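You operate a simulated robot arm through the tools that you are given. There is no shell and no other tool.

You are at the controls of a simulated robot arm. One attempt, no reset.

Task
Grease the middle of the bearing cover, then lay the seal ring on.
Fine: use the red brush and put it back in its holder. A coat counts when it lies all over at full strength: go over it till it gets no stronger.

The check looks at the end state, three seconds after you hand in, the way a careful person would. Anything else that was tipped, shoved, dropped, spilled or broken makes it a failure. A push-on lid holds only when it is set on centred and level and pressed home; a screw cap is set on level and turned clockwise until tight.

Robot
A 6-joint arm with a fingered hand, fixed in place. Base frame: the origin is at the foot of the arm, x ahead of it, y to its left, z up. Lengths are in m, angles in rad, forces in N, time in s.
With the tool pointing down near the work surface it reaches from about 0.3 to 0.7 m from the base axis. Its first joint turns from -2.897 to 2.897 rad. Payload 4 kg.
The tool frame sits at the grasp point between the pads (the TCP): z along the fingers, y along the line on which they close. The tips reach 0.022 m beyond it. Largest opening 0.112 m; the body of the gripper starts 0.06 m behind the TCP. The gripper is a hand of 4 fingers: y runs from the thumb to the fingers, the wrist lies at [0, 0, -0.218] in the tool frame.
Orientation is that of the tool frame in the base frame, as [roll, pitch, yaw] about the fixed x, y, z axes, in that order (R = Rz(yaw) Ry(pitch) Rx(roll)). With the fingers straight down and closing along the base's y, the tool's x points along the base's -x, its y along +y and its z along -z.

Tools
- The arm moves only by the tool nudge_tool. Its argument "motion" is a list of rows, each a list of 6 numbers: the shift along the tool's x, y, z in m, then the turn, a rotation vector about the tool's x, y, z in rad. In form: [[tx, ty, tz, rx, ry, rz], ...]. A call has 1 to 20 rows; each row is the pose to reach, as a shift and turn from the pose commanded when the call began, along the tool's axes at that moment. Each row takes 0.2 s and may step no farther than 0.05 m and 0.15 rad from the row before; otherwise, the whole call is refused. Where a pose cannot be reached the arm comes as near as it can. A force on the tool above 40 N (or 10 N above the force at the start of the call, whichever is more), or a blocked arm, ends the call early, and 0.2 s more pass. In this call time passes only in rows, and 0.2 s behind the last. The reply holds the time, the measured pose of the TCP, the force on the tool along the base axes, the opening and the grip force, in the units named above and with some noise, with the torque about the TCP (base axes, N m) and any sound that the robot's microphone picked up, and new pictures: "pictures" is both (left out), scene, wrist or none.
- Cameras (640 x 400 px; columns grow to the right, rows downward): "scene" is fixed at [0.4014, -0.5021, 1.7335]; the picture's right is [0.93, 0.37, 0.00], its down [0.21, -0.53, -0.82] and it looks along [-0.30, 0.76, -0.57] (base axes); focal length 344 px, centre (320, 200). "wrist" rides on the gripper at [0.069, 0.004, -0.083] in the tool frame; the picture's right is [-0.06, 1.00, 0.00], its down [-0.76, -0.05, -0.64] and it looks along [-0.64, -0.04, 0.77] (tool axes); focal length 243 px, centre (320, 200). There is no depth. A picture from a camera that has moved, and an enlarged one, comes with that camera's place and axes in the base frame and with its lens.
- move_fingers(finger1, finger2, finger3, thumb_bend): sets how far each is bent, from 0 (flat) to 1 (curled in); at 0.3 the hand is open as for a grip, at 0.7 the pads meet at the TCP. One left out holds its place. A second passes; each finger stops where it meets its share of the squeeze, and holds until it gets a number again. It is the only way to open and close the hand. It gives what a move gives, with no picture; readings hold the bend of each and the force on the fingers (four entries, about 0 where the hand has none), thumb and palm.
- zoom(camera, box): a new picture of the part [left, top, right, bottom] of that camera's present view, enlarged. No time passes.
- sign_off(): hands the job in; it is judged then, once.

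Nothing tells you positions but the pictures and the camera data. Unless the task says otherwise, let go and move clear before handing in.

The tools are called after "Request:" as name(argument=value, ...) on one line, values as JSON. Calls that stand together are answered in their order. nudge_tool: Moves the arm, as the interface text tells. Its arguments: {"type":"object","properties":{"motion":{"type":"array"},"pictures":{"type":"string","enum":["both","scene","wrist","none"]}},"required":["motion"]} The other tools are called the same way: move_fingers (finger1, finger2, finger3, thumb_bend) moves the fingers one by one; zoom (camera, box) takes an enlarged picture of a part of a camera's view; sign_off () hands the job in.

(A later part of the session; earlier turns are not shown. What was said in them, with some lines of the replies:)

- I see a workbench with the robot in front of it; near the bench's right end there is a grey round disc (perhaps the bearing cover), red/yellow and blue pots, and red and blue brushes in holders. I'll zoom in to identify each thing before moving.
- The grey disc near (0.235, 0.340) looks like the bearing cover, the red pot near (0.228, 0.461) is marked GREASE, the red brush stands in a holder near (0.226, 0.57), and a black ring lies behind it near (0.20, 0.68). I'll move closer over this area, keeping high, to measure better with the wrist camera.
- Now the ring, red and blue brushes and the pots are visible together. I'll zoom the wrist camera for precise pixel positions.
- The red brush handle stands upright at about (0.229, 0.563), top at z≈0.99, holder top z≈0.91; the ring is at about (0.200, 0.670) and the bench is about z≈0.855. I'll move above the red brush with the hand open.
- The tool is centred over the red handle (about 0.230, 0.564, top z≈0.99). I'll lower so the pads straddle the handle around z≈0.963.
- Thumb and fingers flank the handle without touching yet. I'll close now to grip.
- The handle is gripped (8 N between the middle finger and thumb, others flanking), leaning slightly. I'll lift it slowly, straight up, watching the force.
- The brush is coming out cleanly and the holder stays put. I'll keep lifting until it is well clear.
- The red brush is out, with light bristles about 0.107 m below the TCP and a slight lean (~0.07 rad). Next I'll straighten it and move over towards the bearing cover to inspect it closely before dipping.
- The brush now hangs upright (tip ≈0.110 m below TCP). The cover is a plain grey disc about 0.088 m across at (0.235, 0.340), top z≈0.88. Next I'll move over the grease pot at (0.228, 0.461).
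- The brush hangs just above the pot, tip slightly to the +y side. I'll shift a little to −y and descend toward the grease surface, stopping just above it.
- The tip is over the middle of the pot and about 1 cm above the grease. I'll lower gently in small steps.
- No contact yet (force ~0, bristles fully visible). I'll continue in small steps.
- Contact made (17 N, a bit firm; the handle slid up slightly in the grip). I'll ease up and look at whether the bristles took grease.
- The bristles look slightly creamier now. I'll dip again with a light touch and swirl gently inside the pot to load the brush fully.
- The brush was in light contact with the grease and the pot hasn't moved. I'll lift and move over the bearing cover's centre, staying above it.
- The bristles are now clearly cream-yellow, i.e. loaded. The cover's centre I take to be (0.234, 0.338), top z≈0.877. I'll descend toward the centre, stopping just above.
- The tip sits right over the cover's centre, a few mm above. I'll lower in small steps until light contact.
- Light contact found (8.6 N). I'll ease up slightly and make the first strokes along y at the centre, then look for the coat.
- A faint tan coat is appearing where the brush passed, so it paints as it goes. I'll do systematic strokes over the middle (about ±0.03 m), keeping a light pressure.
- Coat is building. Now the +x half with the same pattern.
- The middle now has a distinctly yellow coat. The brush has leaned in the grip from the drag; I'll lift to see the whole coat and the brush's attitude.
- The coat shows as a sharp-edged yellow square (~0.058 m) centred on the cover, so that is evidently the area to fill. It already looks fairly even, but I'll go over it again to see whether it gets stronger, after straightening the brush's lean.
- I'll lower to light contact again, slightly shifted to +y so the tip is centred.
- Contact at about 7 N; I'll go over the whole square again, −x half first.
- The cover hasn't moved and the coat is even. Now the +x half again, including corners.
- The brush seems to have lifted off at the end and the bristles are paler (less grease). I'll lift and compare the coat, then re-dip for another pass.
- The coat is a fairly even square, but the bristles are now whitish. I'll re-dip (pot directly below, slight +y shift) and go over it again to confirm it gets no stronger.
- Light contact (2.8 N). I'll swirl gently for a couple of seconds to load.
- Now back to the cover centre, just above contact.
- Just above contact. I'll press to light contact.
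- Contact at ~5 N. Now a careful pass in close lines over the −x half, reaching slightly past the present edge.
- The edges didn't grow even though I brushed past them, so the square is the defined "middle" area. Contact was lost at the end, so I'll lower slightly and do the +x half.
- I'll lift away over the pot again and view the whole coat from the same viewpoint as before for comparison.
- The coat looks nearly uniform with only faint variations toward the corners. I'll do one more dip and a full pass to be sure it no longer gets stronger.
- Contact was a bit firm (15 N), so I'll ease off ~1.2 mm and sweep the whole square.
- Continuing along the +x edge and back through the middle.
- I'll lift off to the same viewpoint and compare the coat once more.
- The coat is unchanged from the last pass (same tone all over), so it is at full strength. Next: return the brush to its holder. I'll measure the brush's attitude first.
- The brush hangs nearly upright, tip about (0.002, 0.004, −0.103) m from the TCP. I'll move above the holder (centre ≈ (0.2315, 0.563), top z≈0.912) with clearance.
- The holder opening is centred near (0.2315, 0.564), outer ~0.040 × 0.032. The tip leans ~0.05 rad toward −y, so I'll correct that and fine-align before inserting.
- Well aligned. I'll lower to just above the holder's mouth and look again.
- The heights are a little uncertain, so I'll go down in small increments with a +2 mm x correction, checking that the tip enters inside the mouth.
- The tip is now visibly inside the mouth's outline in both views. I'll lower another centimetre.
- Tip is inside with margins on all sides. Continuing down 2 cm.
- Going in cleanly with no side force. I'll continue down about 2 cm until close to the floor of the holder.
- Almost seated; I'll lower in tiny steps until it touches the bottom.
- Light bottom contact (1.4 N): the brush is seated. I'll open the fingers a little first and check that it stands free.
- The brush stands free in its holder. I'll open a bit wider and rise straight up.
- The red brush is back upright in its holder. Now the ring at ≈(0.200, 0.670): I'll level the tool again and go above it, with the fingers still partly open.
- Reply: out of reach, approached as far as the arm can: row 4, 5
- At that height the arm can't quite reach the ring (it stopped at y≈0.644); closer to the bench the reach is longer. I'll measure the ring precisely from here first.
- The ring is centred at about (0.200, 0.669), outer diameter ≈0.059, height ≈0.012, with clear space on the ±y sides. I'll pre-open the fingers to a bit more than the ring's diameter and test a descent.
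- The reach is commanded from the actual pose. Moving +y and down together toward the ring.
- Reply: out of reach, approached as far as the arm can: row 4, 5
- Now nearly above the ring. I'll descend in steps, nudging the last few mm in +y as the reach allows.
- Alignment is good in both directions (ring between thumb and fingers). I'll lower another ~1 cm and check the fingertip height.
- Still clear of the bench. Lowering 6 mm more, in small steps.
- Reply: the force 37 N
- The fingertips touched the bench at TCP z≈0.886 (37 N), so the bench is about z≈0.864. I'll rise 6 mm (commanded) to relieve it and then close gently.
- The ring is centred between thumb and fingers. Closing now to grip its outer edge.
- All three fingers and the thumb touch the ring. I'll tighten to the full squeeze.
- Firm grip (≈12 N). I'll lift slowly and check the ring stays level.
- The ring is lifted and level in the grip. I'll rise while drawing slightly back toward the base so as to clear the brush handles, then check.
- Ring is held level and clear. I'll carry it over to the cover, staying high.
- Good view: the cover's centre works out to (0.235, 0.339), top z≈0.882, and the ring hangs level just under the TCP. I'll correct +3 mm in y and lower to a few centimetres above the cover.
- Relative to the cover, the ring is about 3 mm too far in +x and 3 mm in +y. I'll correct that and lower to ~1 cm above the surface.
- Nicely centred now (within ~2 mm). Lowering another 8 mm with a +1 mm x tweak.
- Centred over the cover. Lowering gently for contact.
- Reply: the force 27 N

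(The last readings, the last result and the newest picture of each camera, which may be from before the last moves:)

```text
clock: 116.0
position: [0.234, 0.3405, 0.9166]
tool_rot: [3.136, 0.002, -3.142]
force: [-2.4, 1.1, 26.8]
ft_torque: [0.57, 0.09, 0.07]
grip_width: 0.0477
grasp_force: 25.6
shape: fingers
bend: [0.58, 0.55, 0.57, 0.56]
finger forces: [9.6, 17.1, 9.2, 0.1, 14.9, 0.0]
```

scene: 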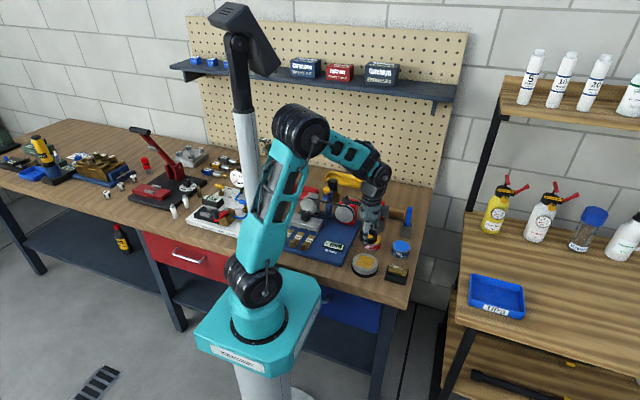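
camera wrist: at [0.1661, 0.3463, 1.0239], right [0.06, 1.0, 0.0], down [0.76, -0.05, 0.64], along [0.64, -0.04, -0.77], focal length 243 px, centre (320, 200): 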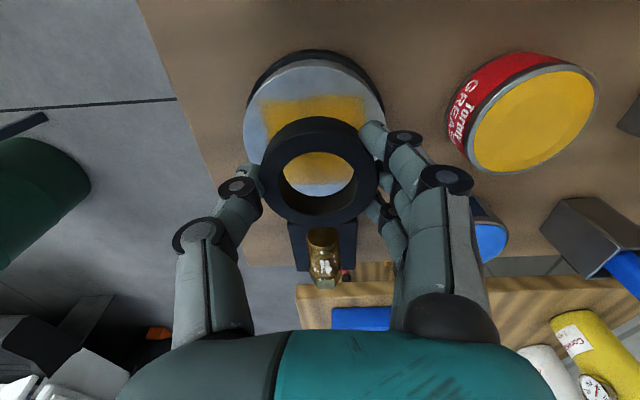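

Contact (27 N — firm). I'll back off ~1 mm to a light touch and look.

Request:
nudge_tool(motion=[[0, 0, -0.0008, 0, 0, 0], [0, 0, -0.0013, 0, 0, 0]], pictures="none")

Request:
zoom(camera="scene", box=[345, 235, 395, 285])

Request:
zoom(camera="wrist", box=[220, 60, 420, 260])

```text
clock: 116.6
position: [0.234, 0.3407, 0.9167]
tool_rot: [3.138, -0.001, 3.14]
force: [-3.5, 4.6, 15.2]
ft_torque: [0.57, 0.07, 0.08]
grip_width: 0.0479
grasp_force: 18.9
shape: fingers
bend: [0.58, 0.54, 0.57, 0.56]
finger forces: [6.5, 12.7, 7.8, 0.0, 10.7, 0.0]
```

```text
8.00 times, centred on (370, 260) of scene
camera zoom: at [0.4014, -0.5021, 1.7335], right [0.93, 0.37, 0.0], down [0.21, -0.53, -0.82], along [-0.3, 0.76, -0.57], focal length 2753 px, centre (-80, -280)
```

zoom: 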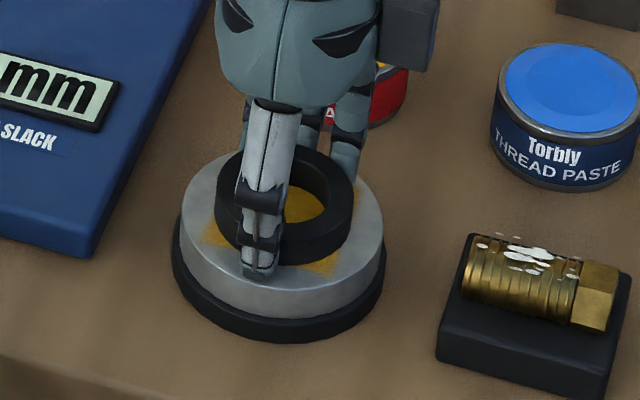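

```text
2.00 times, centred on (320, 160) of wrist
camera zoom: at [0.1642, 0.3434, 1.0009], right [0.06, 1.0, 0.0], down [0.76, -0.05, 0.64], along [0.64, -0.04, -0.77], focal length 485 px, centre (320, 280)
```

zoom: 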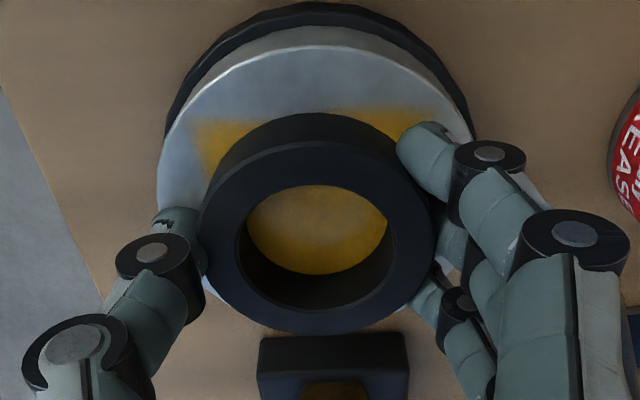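

Request:
nudge_tool(motion=[[0, 0, -0.0005, 0, 0, 0], [0, 0, -0.0009, 0, 0, 0]], pictures="none")

```text
clock: 117.2
position: [0.2346, 0.3389, 0.9183]
tool_rot: [-3.14, 0.002, 3.138]
force: [0.1, 0.1, 1.1]
ft_torque: [0.07, 0.03, 0.01]
grip_width: 0.0476
grasp_force: 12.6
shape: fingers
bend: [0.58, 0.54, 0.57, 0.56]
finger forces: [3.6, 5.6, 4.1, 0.0, 11.5, 0.0]
```

Light touch (1 N) with the ring centred on the cover. I'll open all fingers together slightly to release the ring.

Request:
move_fingers(finger1=0.5, finger2=0.46, finger3=0.49, thumb_bend=0.48)

Request:
zoom(camera="wrist", box=[220, 60, 420, 260])

Request:
zoom(camera="scene", box=[345, 235, 395, 285])

```text
clock: 118.2
position: [0.2334, 0.3408, 0.9185]
tool_rot: [3.141, 0.002, -3.141]
force: [0.9, -0.1, -0.2]
ft_torque: [0.0, 0.02, -0.01]
grip_width: 0.0598
grasp_force: 0.2
shape: fingers
bend: [0.5, 0.46, 0.49, 0.48]
finger forces: [0.1, 0.0, 0.0, 0.0, 0.0, 0.1]
```

```text
2.00 times, centred on (320, 160) of wrist
camera zoom: at [0.164, 0.3438, 1.0018], right [0.06, 1.0, 0.0], down [0.76, -0.05, 0.64], along [0.64, -0.04, -0.77], focal length 485 px, centre (320, 280)
```

zoom: 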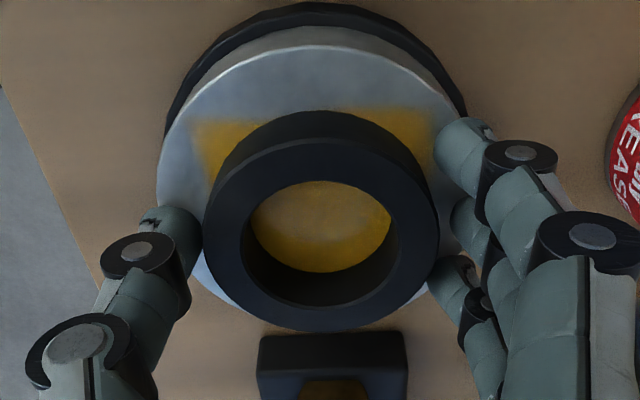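

```text
8.00 times, centred on (370, 260) of scene
camera zoom: at [0.4014, -0.5021, 1.7335], right [0.93, 0.37, 0.0], down [0.21, -0.53, -0.82], along [-0.3, 0.76, -0.57], focal length 2753 px, centre (-80, -280)
```

zoom: 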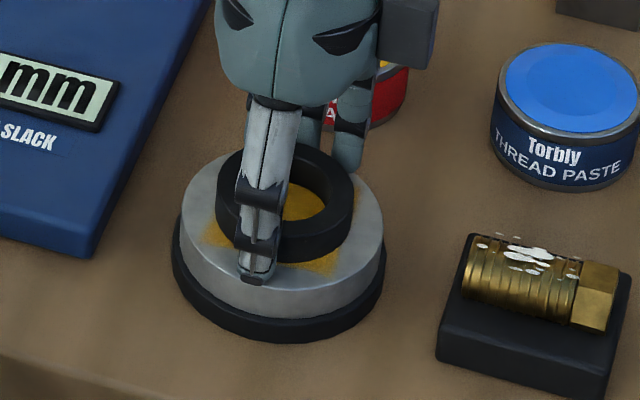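

Released; the ring sits flat on the cover. I'll open a little more and rise straight up.

Request:
move_fingers(finger1=0.42, finger2=0.4, finger3=0.42, thumb_bend=0.4)

Request:
nudge_tool(motion=[[0, 0, -0.008, 0, 0, 0], [0, 0, -0.02, 0, 0, 0], [0, 0, -0.04, 0, 0, 0], [0.01, 0, -0.07, 0, 0, 0], [0.03, 0, -0.1, 0, 0, 0], [0.05, 0, -0.12, 0, 0, 0], [0.05, 0, -0.12, 0, 0, 0]], pictures="both")

Request:
zoom(camera="wrist", box=[240, 60, 400, 220])

Request:
zoom(camera="scene", box=[345, 235, 395, 285])

```text
clock: 119.2
position: [0.2328, 0.3407, 0.9179]
tool_rot: [-3.141, 0.001, -3.141]
force: [0.5, 0.3, 0.4]
ft_torque: [0.01, -0.01, 0.01]
grip_width: 0.0821
grasp_force: 0.1
shape: fingers
bend: [0.42, 0.4, 0.42, 0.4]
finger forces: [0.0, 0.0, 0.0, 0.0, 0.0, 0.0]
```

```text
clock: 120.8
position: [0.1801, 0.335, 1.0375]
tool_rot: [-3.141, 0.001, 3.141]
force: [-0.2, -0.3, 0.7]
ft_torque: [-0.02, -0.01, 0.02]
grip_width: 0.0823
grasp_force: 0.0
shape: fingers
bend: [0.42, 0.4, 0.42, 0.4]
finger forces: [0.0, 0.0, 0.0, 0.1, 0.0, 0.1]
camera wrist: at [0.1113, 0.3401, 1.1202], right [0.06, 1.0, 0.0], down [0.76, -0.05, 0.64], along [0.64, -0.04, -0.77], focal length 243 px, centre (320, 200)
```

scene: 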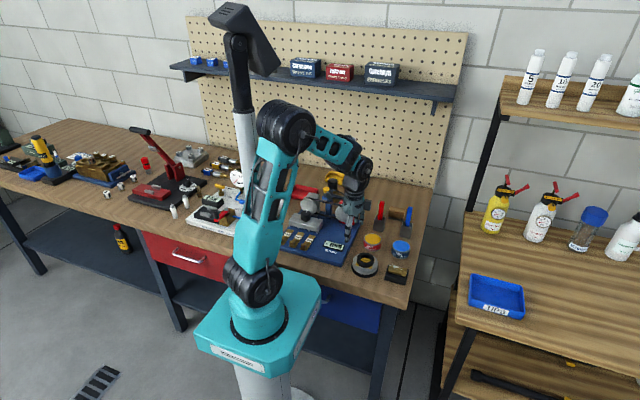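
wrist: 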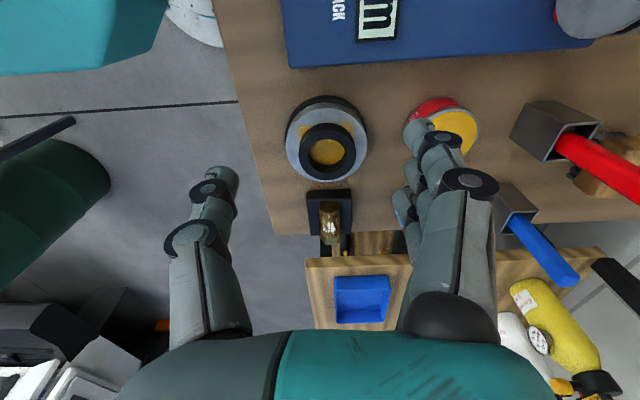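

```text
2.50 times, centred on (320, 140) of wrist
camera zoom: at [0.1113, 0.3401, 1.1202], right [0.06, 1.0, 0.0], down [0.76, -0.05, 0.64], along [0.64, -0.04, -0.77], focal length 606 px, centre (320, 350)
```

zoom: 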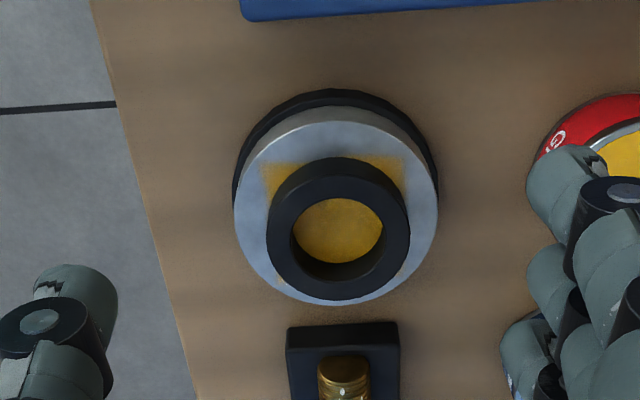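

```text
8.00 times, centred on (370, 260) of scene
camera zoom: at [0.4014, -0.5021, 1.7335], right [0.93, 0.37, 0.0], down [0.21, -0.53, -0.82], along [-0.3, 0.76, -0.57], focal length 2753 px, centre (-80, -280)
```

zoom: 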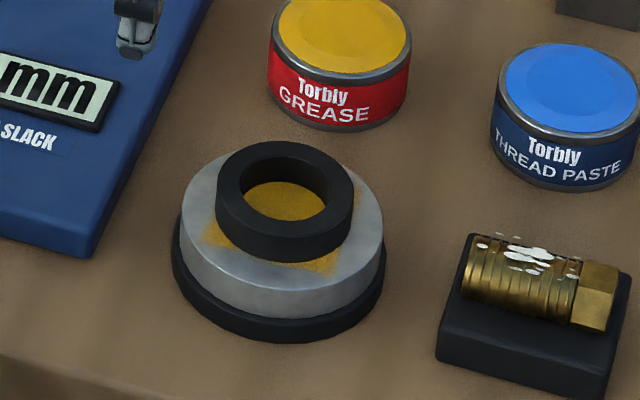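

The ring lies flat on the greased cover. To check centring, I'll move the wrist camera to look almost straight down on it.

Request:
nudge_tool(motion=[[-0.03, 0.002, -0.02, 0, 0, 0], [-0.07, 0.004, -0.03, 0, 0, 0], [-0.1, 0.004, -0.04, 0, 0, 0], [-0.1, 0.004, -0.04, 0, 0, 0]], pictures="wrist")

Request:
zoom(camera="wrist", box=[260, 0, 380, 120])

Request:
zoom(camera="scene", box=[350, 240, 385, 280])

```text
clock: 121.8
position: [0.2815, 0.3424, 1.0772]
tool_rot: [-3.142, 0.001, -3.141]
force: [0.1, 0.8, -1.1]
ft_torque: [-0.01, 0.01, -0.01]
grip_width: 0.0819
grasp_force: 0.0
shape: fingers
bend: [0.42, 0.4, 0.42, 0.4]
finger forces: [0.0, 0.0, 0.1, 0.0, 0.1, 0.0]
camera wrist: at [0.2119, 0.3466, 1.1616], right [0.06, 1.0, 0.0], down [0.76, -0.05, 0.64], along [0.64, -0.04, -0.77], focal length 243 px, centre (320, 200)
```

wrist: 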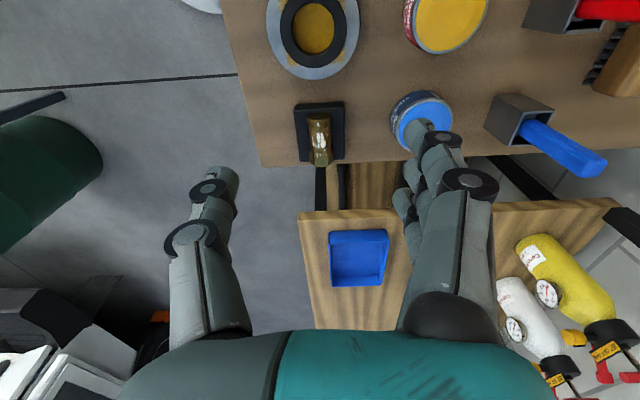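

```text
3.33 times, centred on (320, 60) of wrist
camera zoom: at [0.2119, 0.3466, 1.1616], right [0.06, 1.0, 0.0], down [0.76, -0.05, 0.64], along [0.64, -0.04, -0.77], focal length 809 px, centre (320, 667)
```

zoom: 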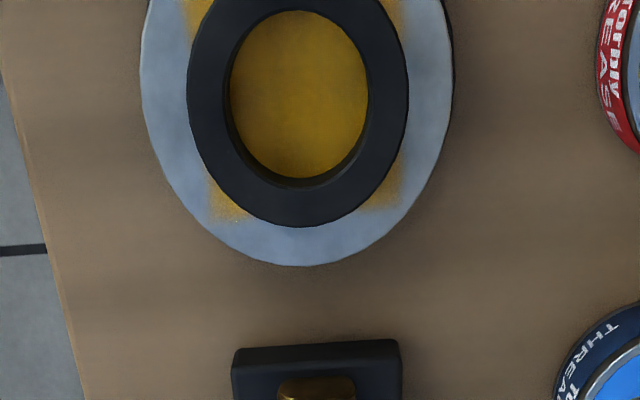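

```text
10.00 times, centred on (368, 260) of scene
camera zoom: at [0.4014, -0.5021, 1.7335], right [0.93, 0.37, 0.0], down [0.21, -0.53, -0.82], along [-0.3, 0.76, -0.57], focal length 3441 px, centre (-155, -400)
```

zoom: 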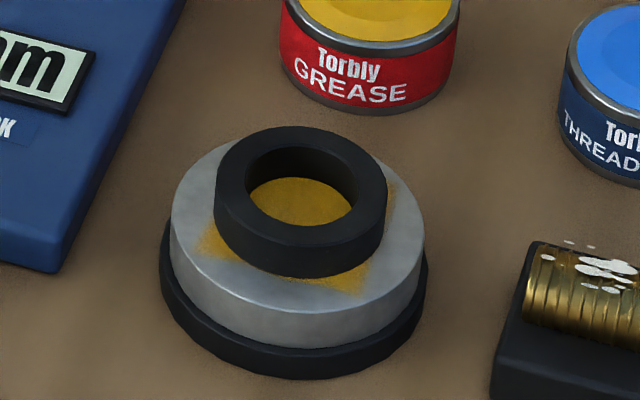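

Viewed from above, the ring is concentric with the cover (within ~1 mm) and level. Now I'll move the arm well clear and make a final check of the whole area.

Request:
nudge_tool(motion=[[0.02, 0, -0.03, 0, 0, 0], [0.05, 0.005, -0.06, 0, 0, 0], [0.09, 0.015, -0.085, 0, 0, 0], [0.13, 0.025, -0.11, 0, 0, 0], [0.17, 0.035, -0.13, 0, 0, 0], [0.21, 0.045, -0.14, 0, 0, 0], [0.235, 0.052, -0.145, 0, 0, 0], [0.235, 0.052, -0.145, 0, 0, 0]], pictures="both")

Request:
zoom(camera="scene", box=[340, 195, 420, 295])

Request:
zoom(camera="scene", box=[270, 160, 430, 300])

Request:
zoom(camera="wrist", box=[260, 60, 460, 300])

```text
clock: 123.6
position: [0.0467, 0.397, 1.223]
tool_rot: [-3.141, 0.002, -3.141]
force: [0.9, -0.2, 0.1]
ft_torque: [0.01, 0.0, -0.01]
grip_width: 0.0818
grasp_force: 0.1
shape: fingers
bend: [0.42, 0.4, 0.42, 0.4]
finger forces: [0.1, 0.0, 0.0, 0.0, 0.1, 0.0]
camera wrist: at [-0.0224, 0.4003, 1.3068], right [0.06, 1.0, 0.0], down [0.76, -0.05, 0.64], along [0.64, -0.04, -0.77], focal length 243 px, centre (320, 200)
```

scene: 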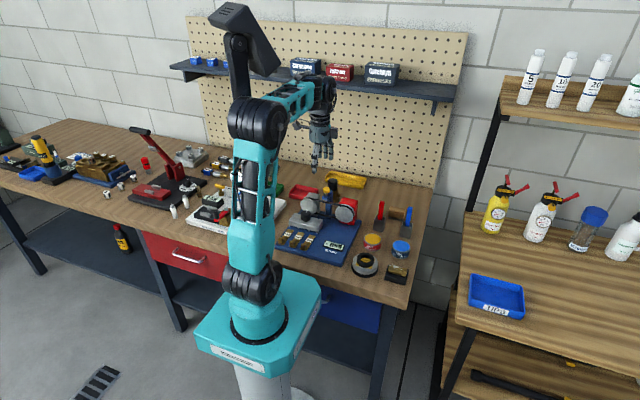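
wrist: 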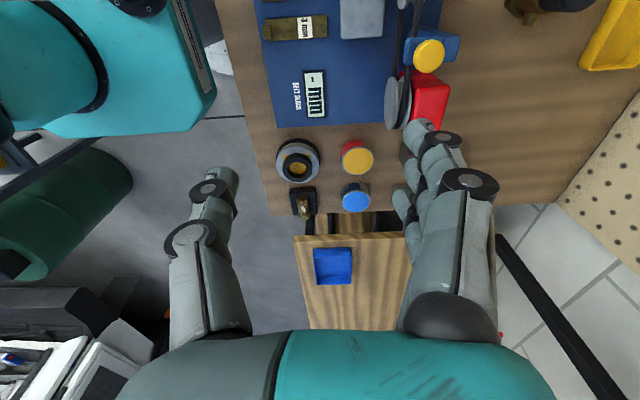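

```text
4.00 times, centred on (380, 245) of scene
camera zoom: at [0.4014, -0.5021, 1.7335], right [0.93, 0.37, 0.0], down [0.21, -0.53, -0.82], along [-0.3, 0.76, -0.57], focal length 1376 px, centre (80, 20)
```

zoom: 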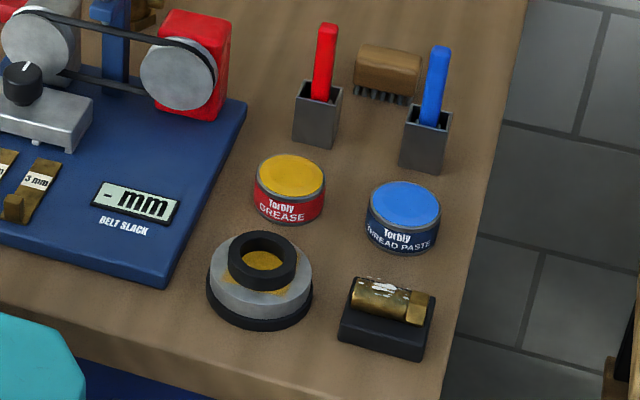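

```text
2.86 times, centred on (350, 230) of scene
camera zoom: at [0.4014, -0.5021, 1.7335], right [0.93, 0.37, 0.0], down [0.21, -0.53, -0.82], along [-0.3, 0.76, -0.57], focal length 983 px, centre (234, 114)
```

zoom: 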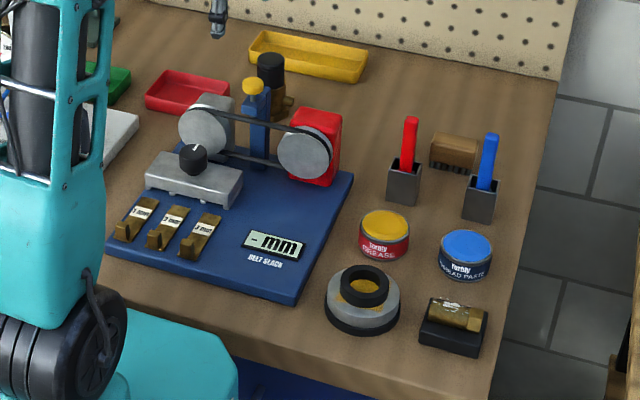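

```text
1.67 times, centred on (360, 180) of wrist
camera zoom: at [-0.0224, 0.4003, 1.3068], right [0.06, 1.0, 0.0], down [0.76, -0.05, 0.64], along [0.64, -0.04, -0.77], focal length 404 px, centre (253, 233)
```

zoom: 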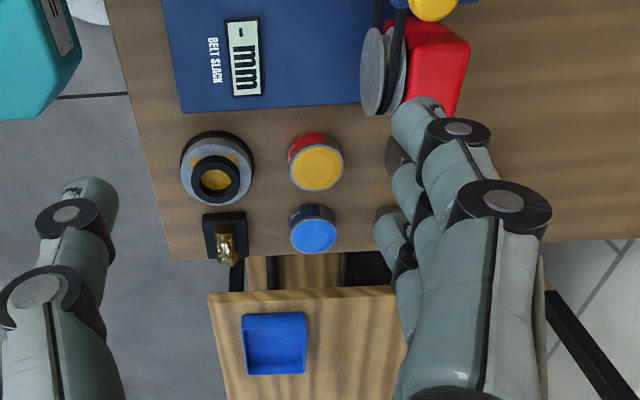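

The cover is coated in the middle, and the seal ring lies flat and centred on it. The red brush stands in its holder, the arm is clear, and everything else is where it was at the start. I'm handing in.

Request:
sign_off()

```text
The job is handed in.
```

The middle of the bearing cover is greased and the seal ring is laid on it. The job is handed in; the tool gave no verdict.

- **Grease:** I used the red brush and loaded it three times. The coat filled a square of about 0.058 m, centred on the cover. The last pass made no visible change, so I took it to be at full strength.
- **Seal ring:** It lies flat on the cover, centred to within about 1 mm in the view from above.
- **Brush:** It is back in its holder, at the same depth as at the start.
- **Surroundings:** Pots, holders, the wooden brush and the other parts look unmoved in the final pictures. The arm is clear of the work.

Some contacts were firmer than I intended. The fingertips pressed on the bench at about 37 N while lining up on the ring. The ring met the cover at about 27 N before I eased off. I saw no damage from either.
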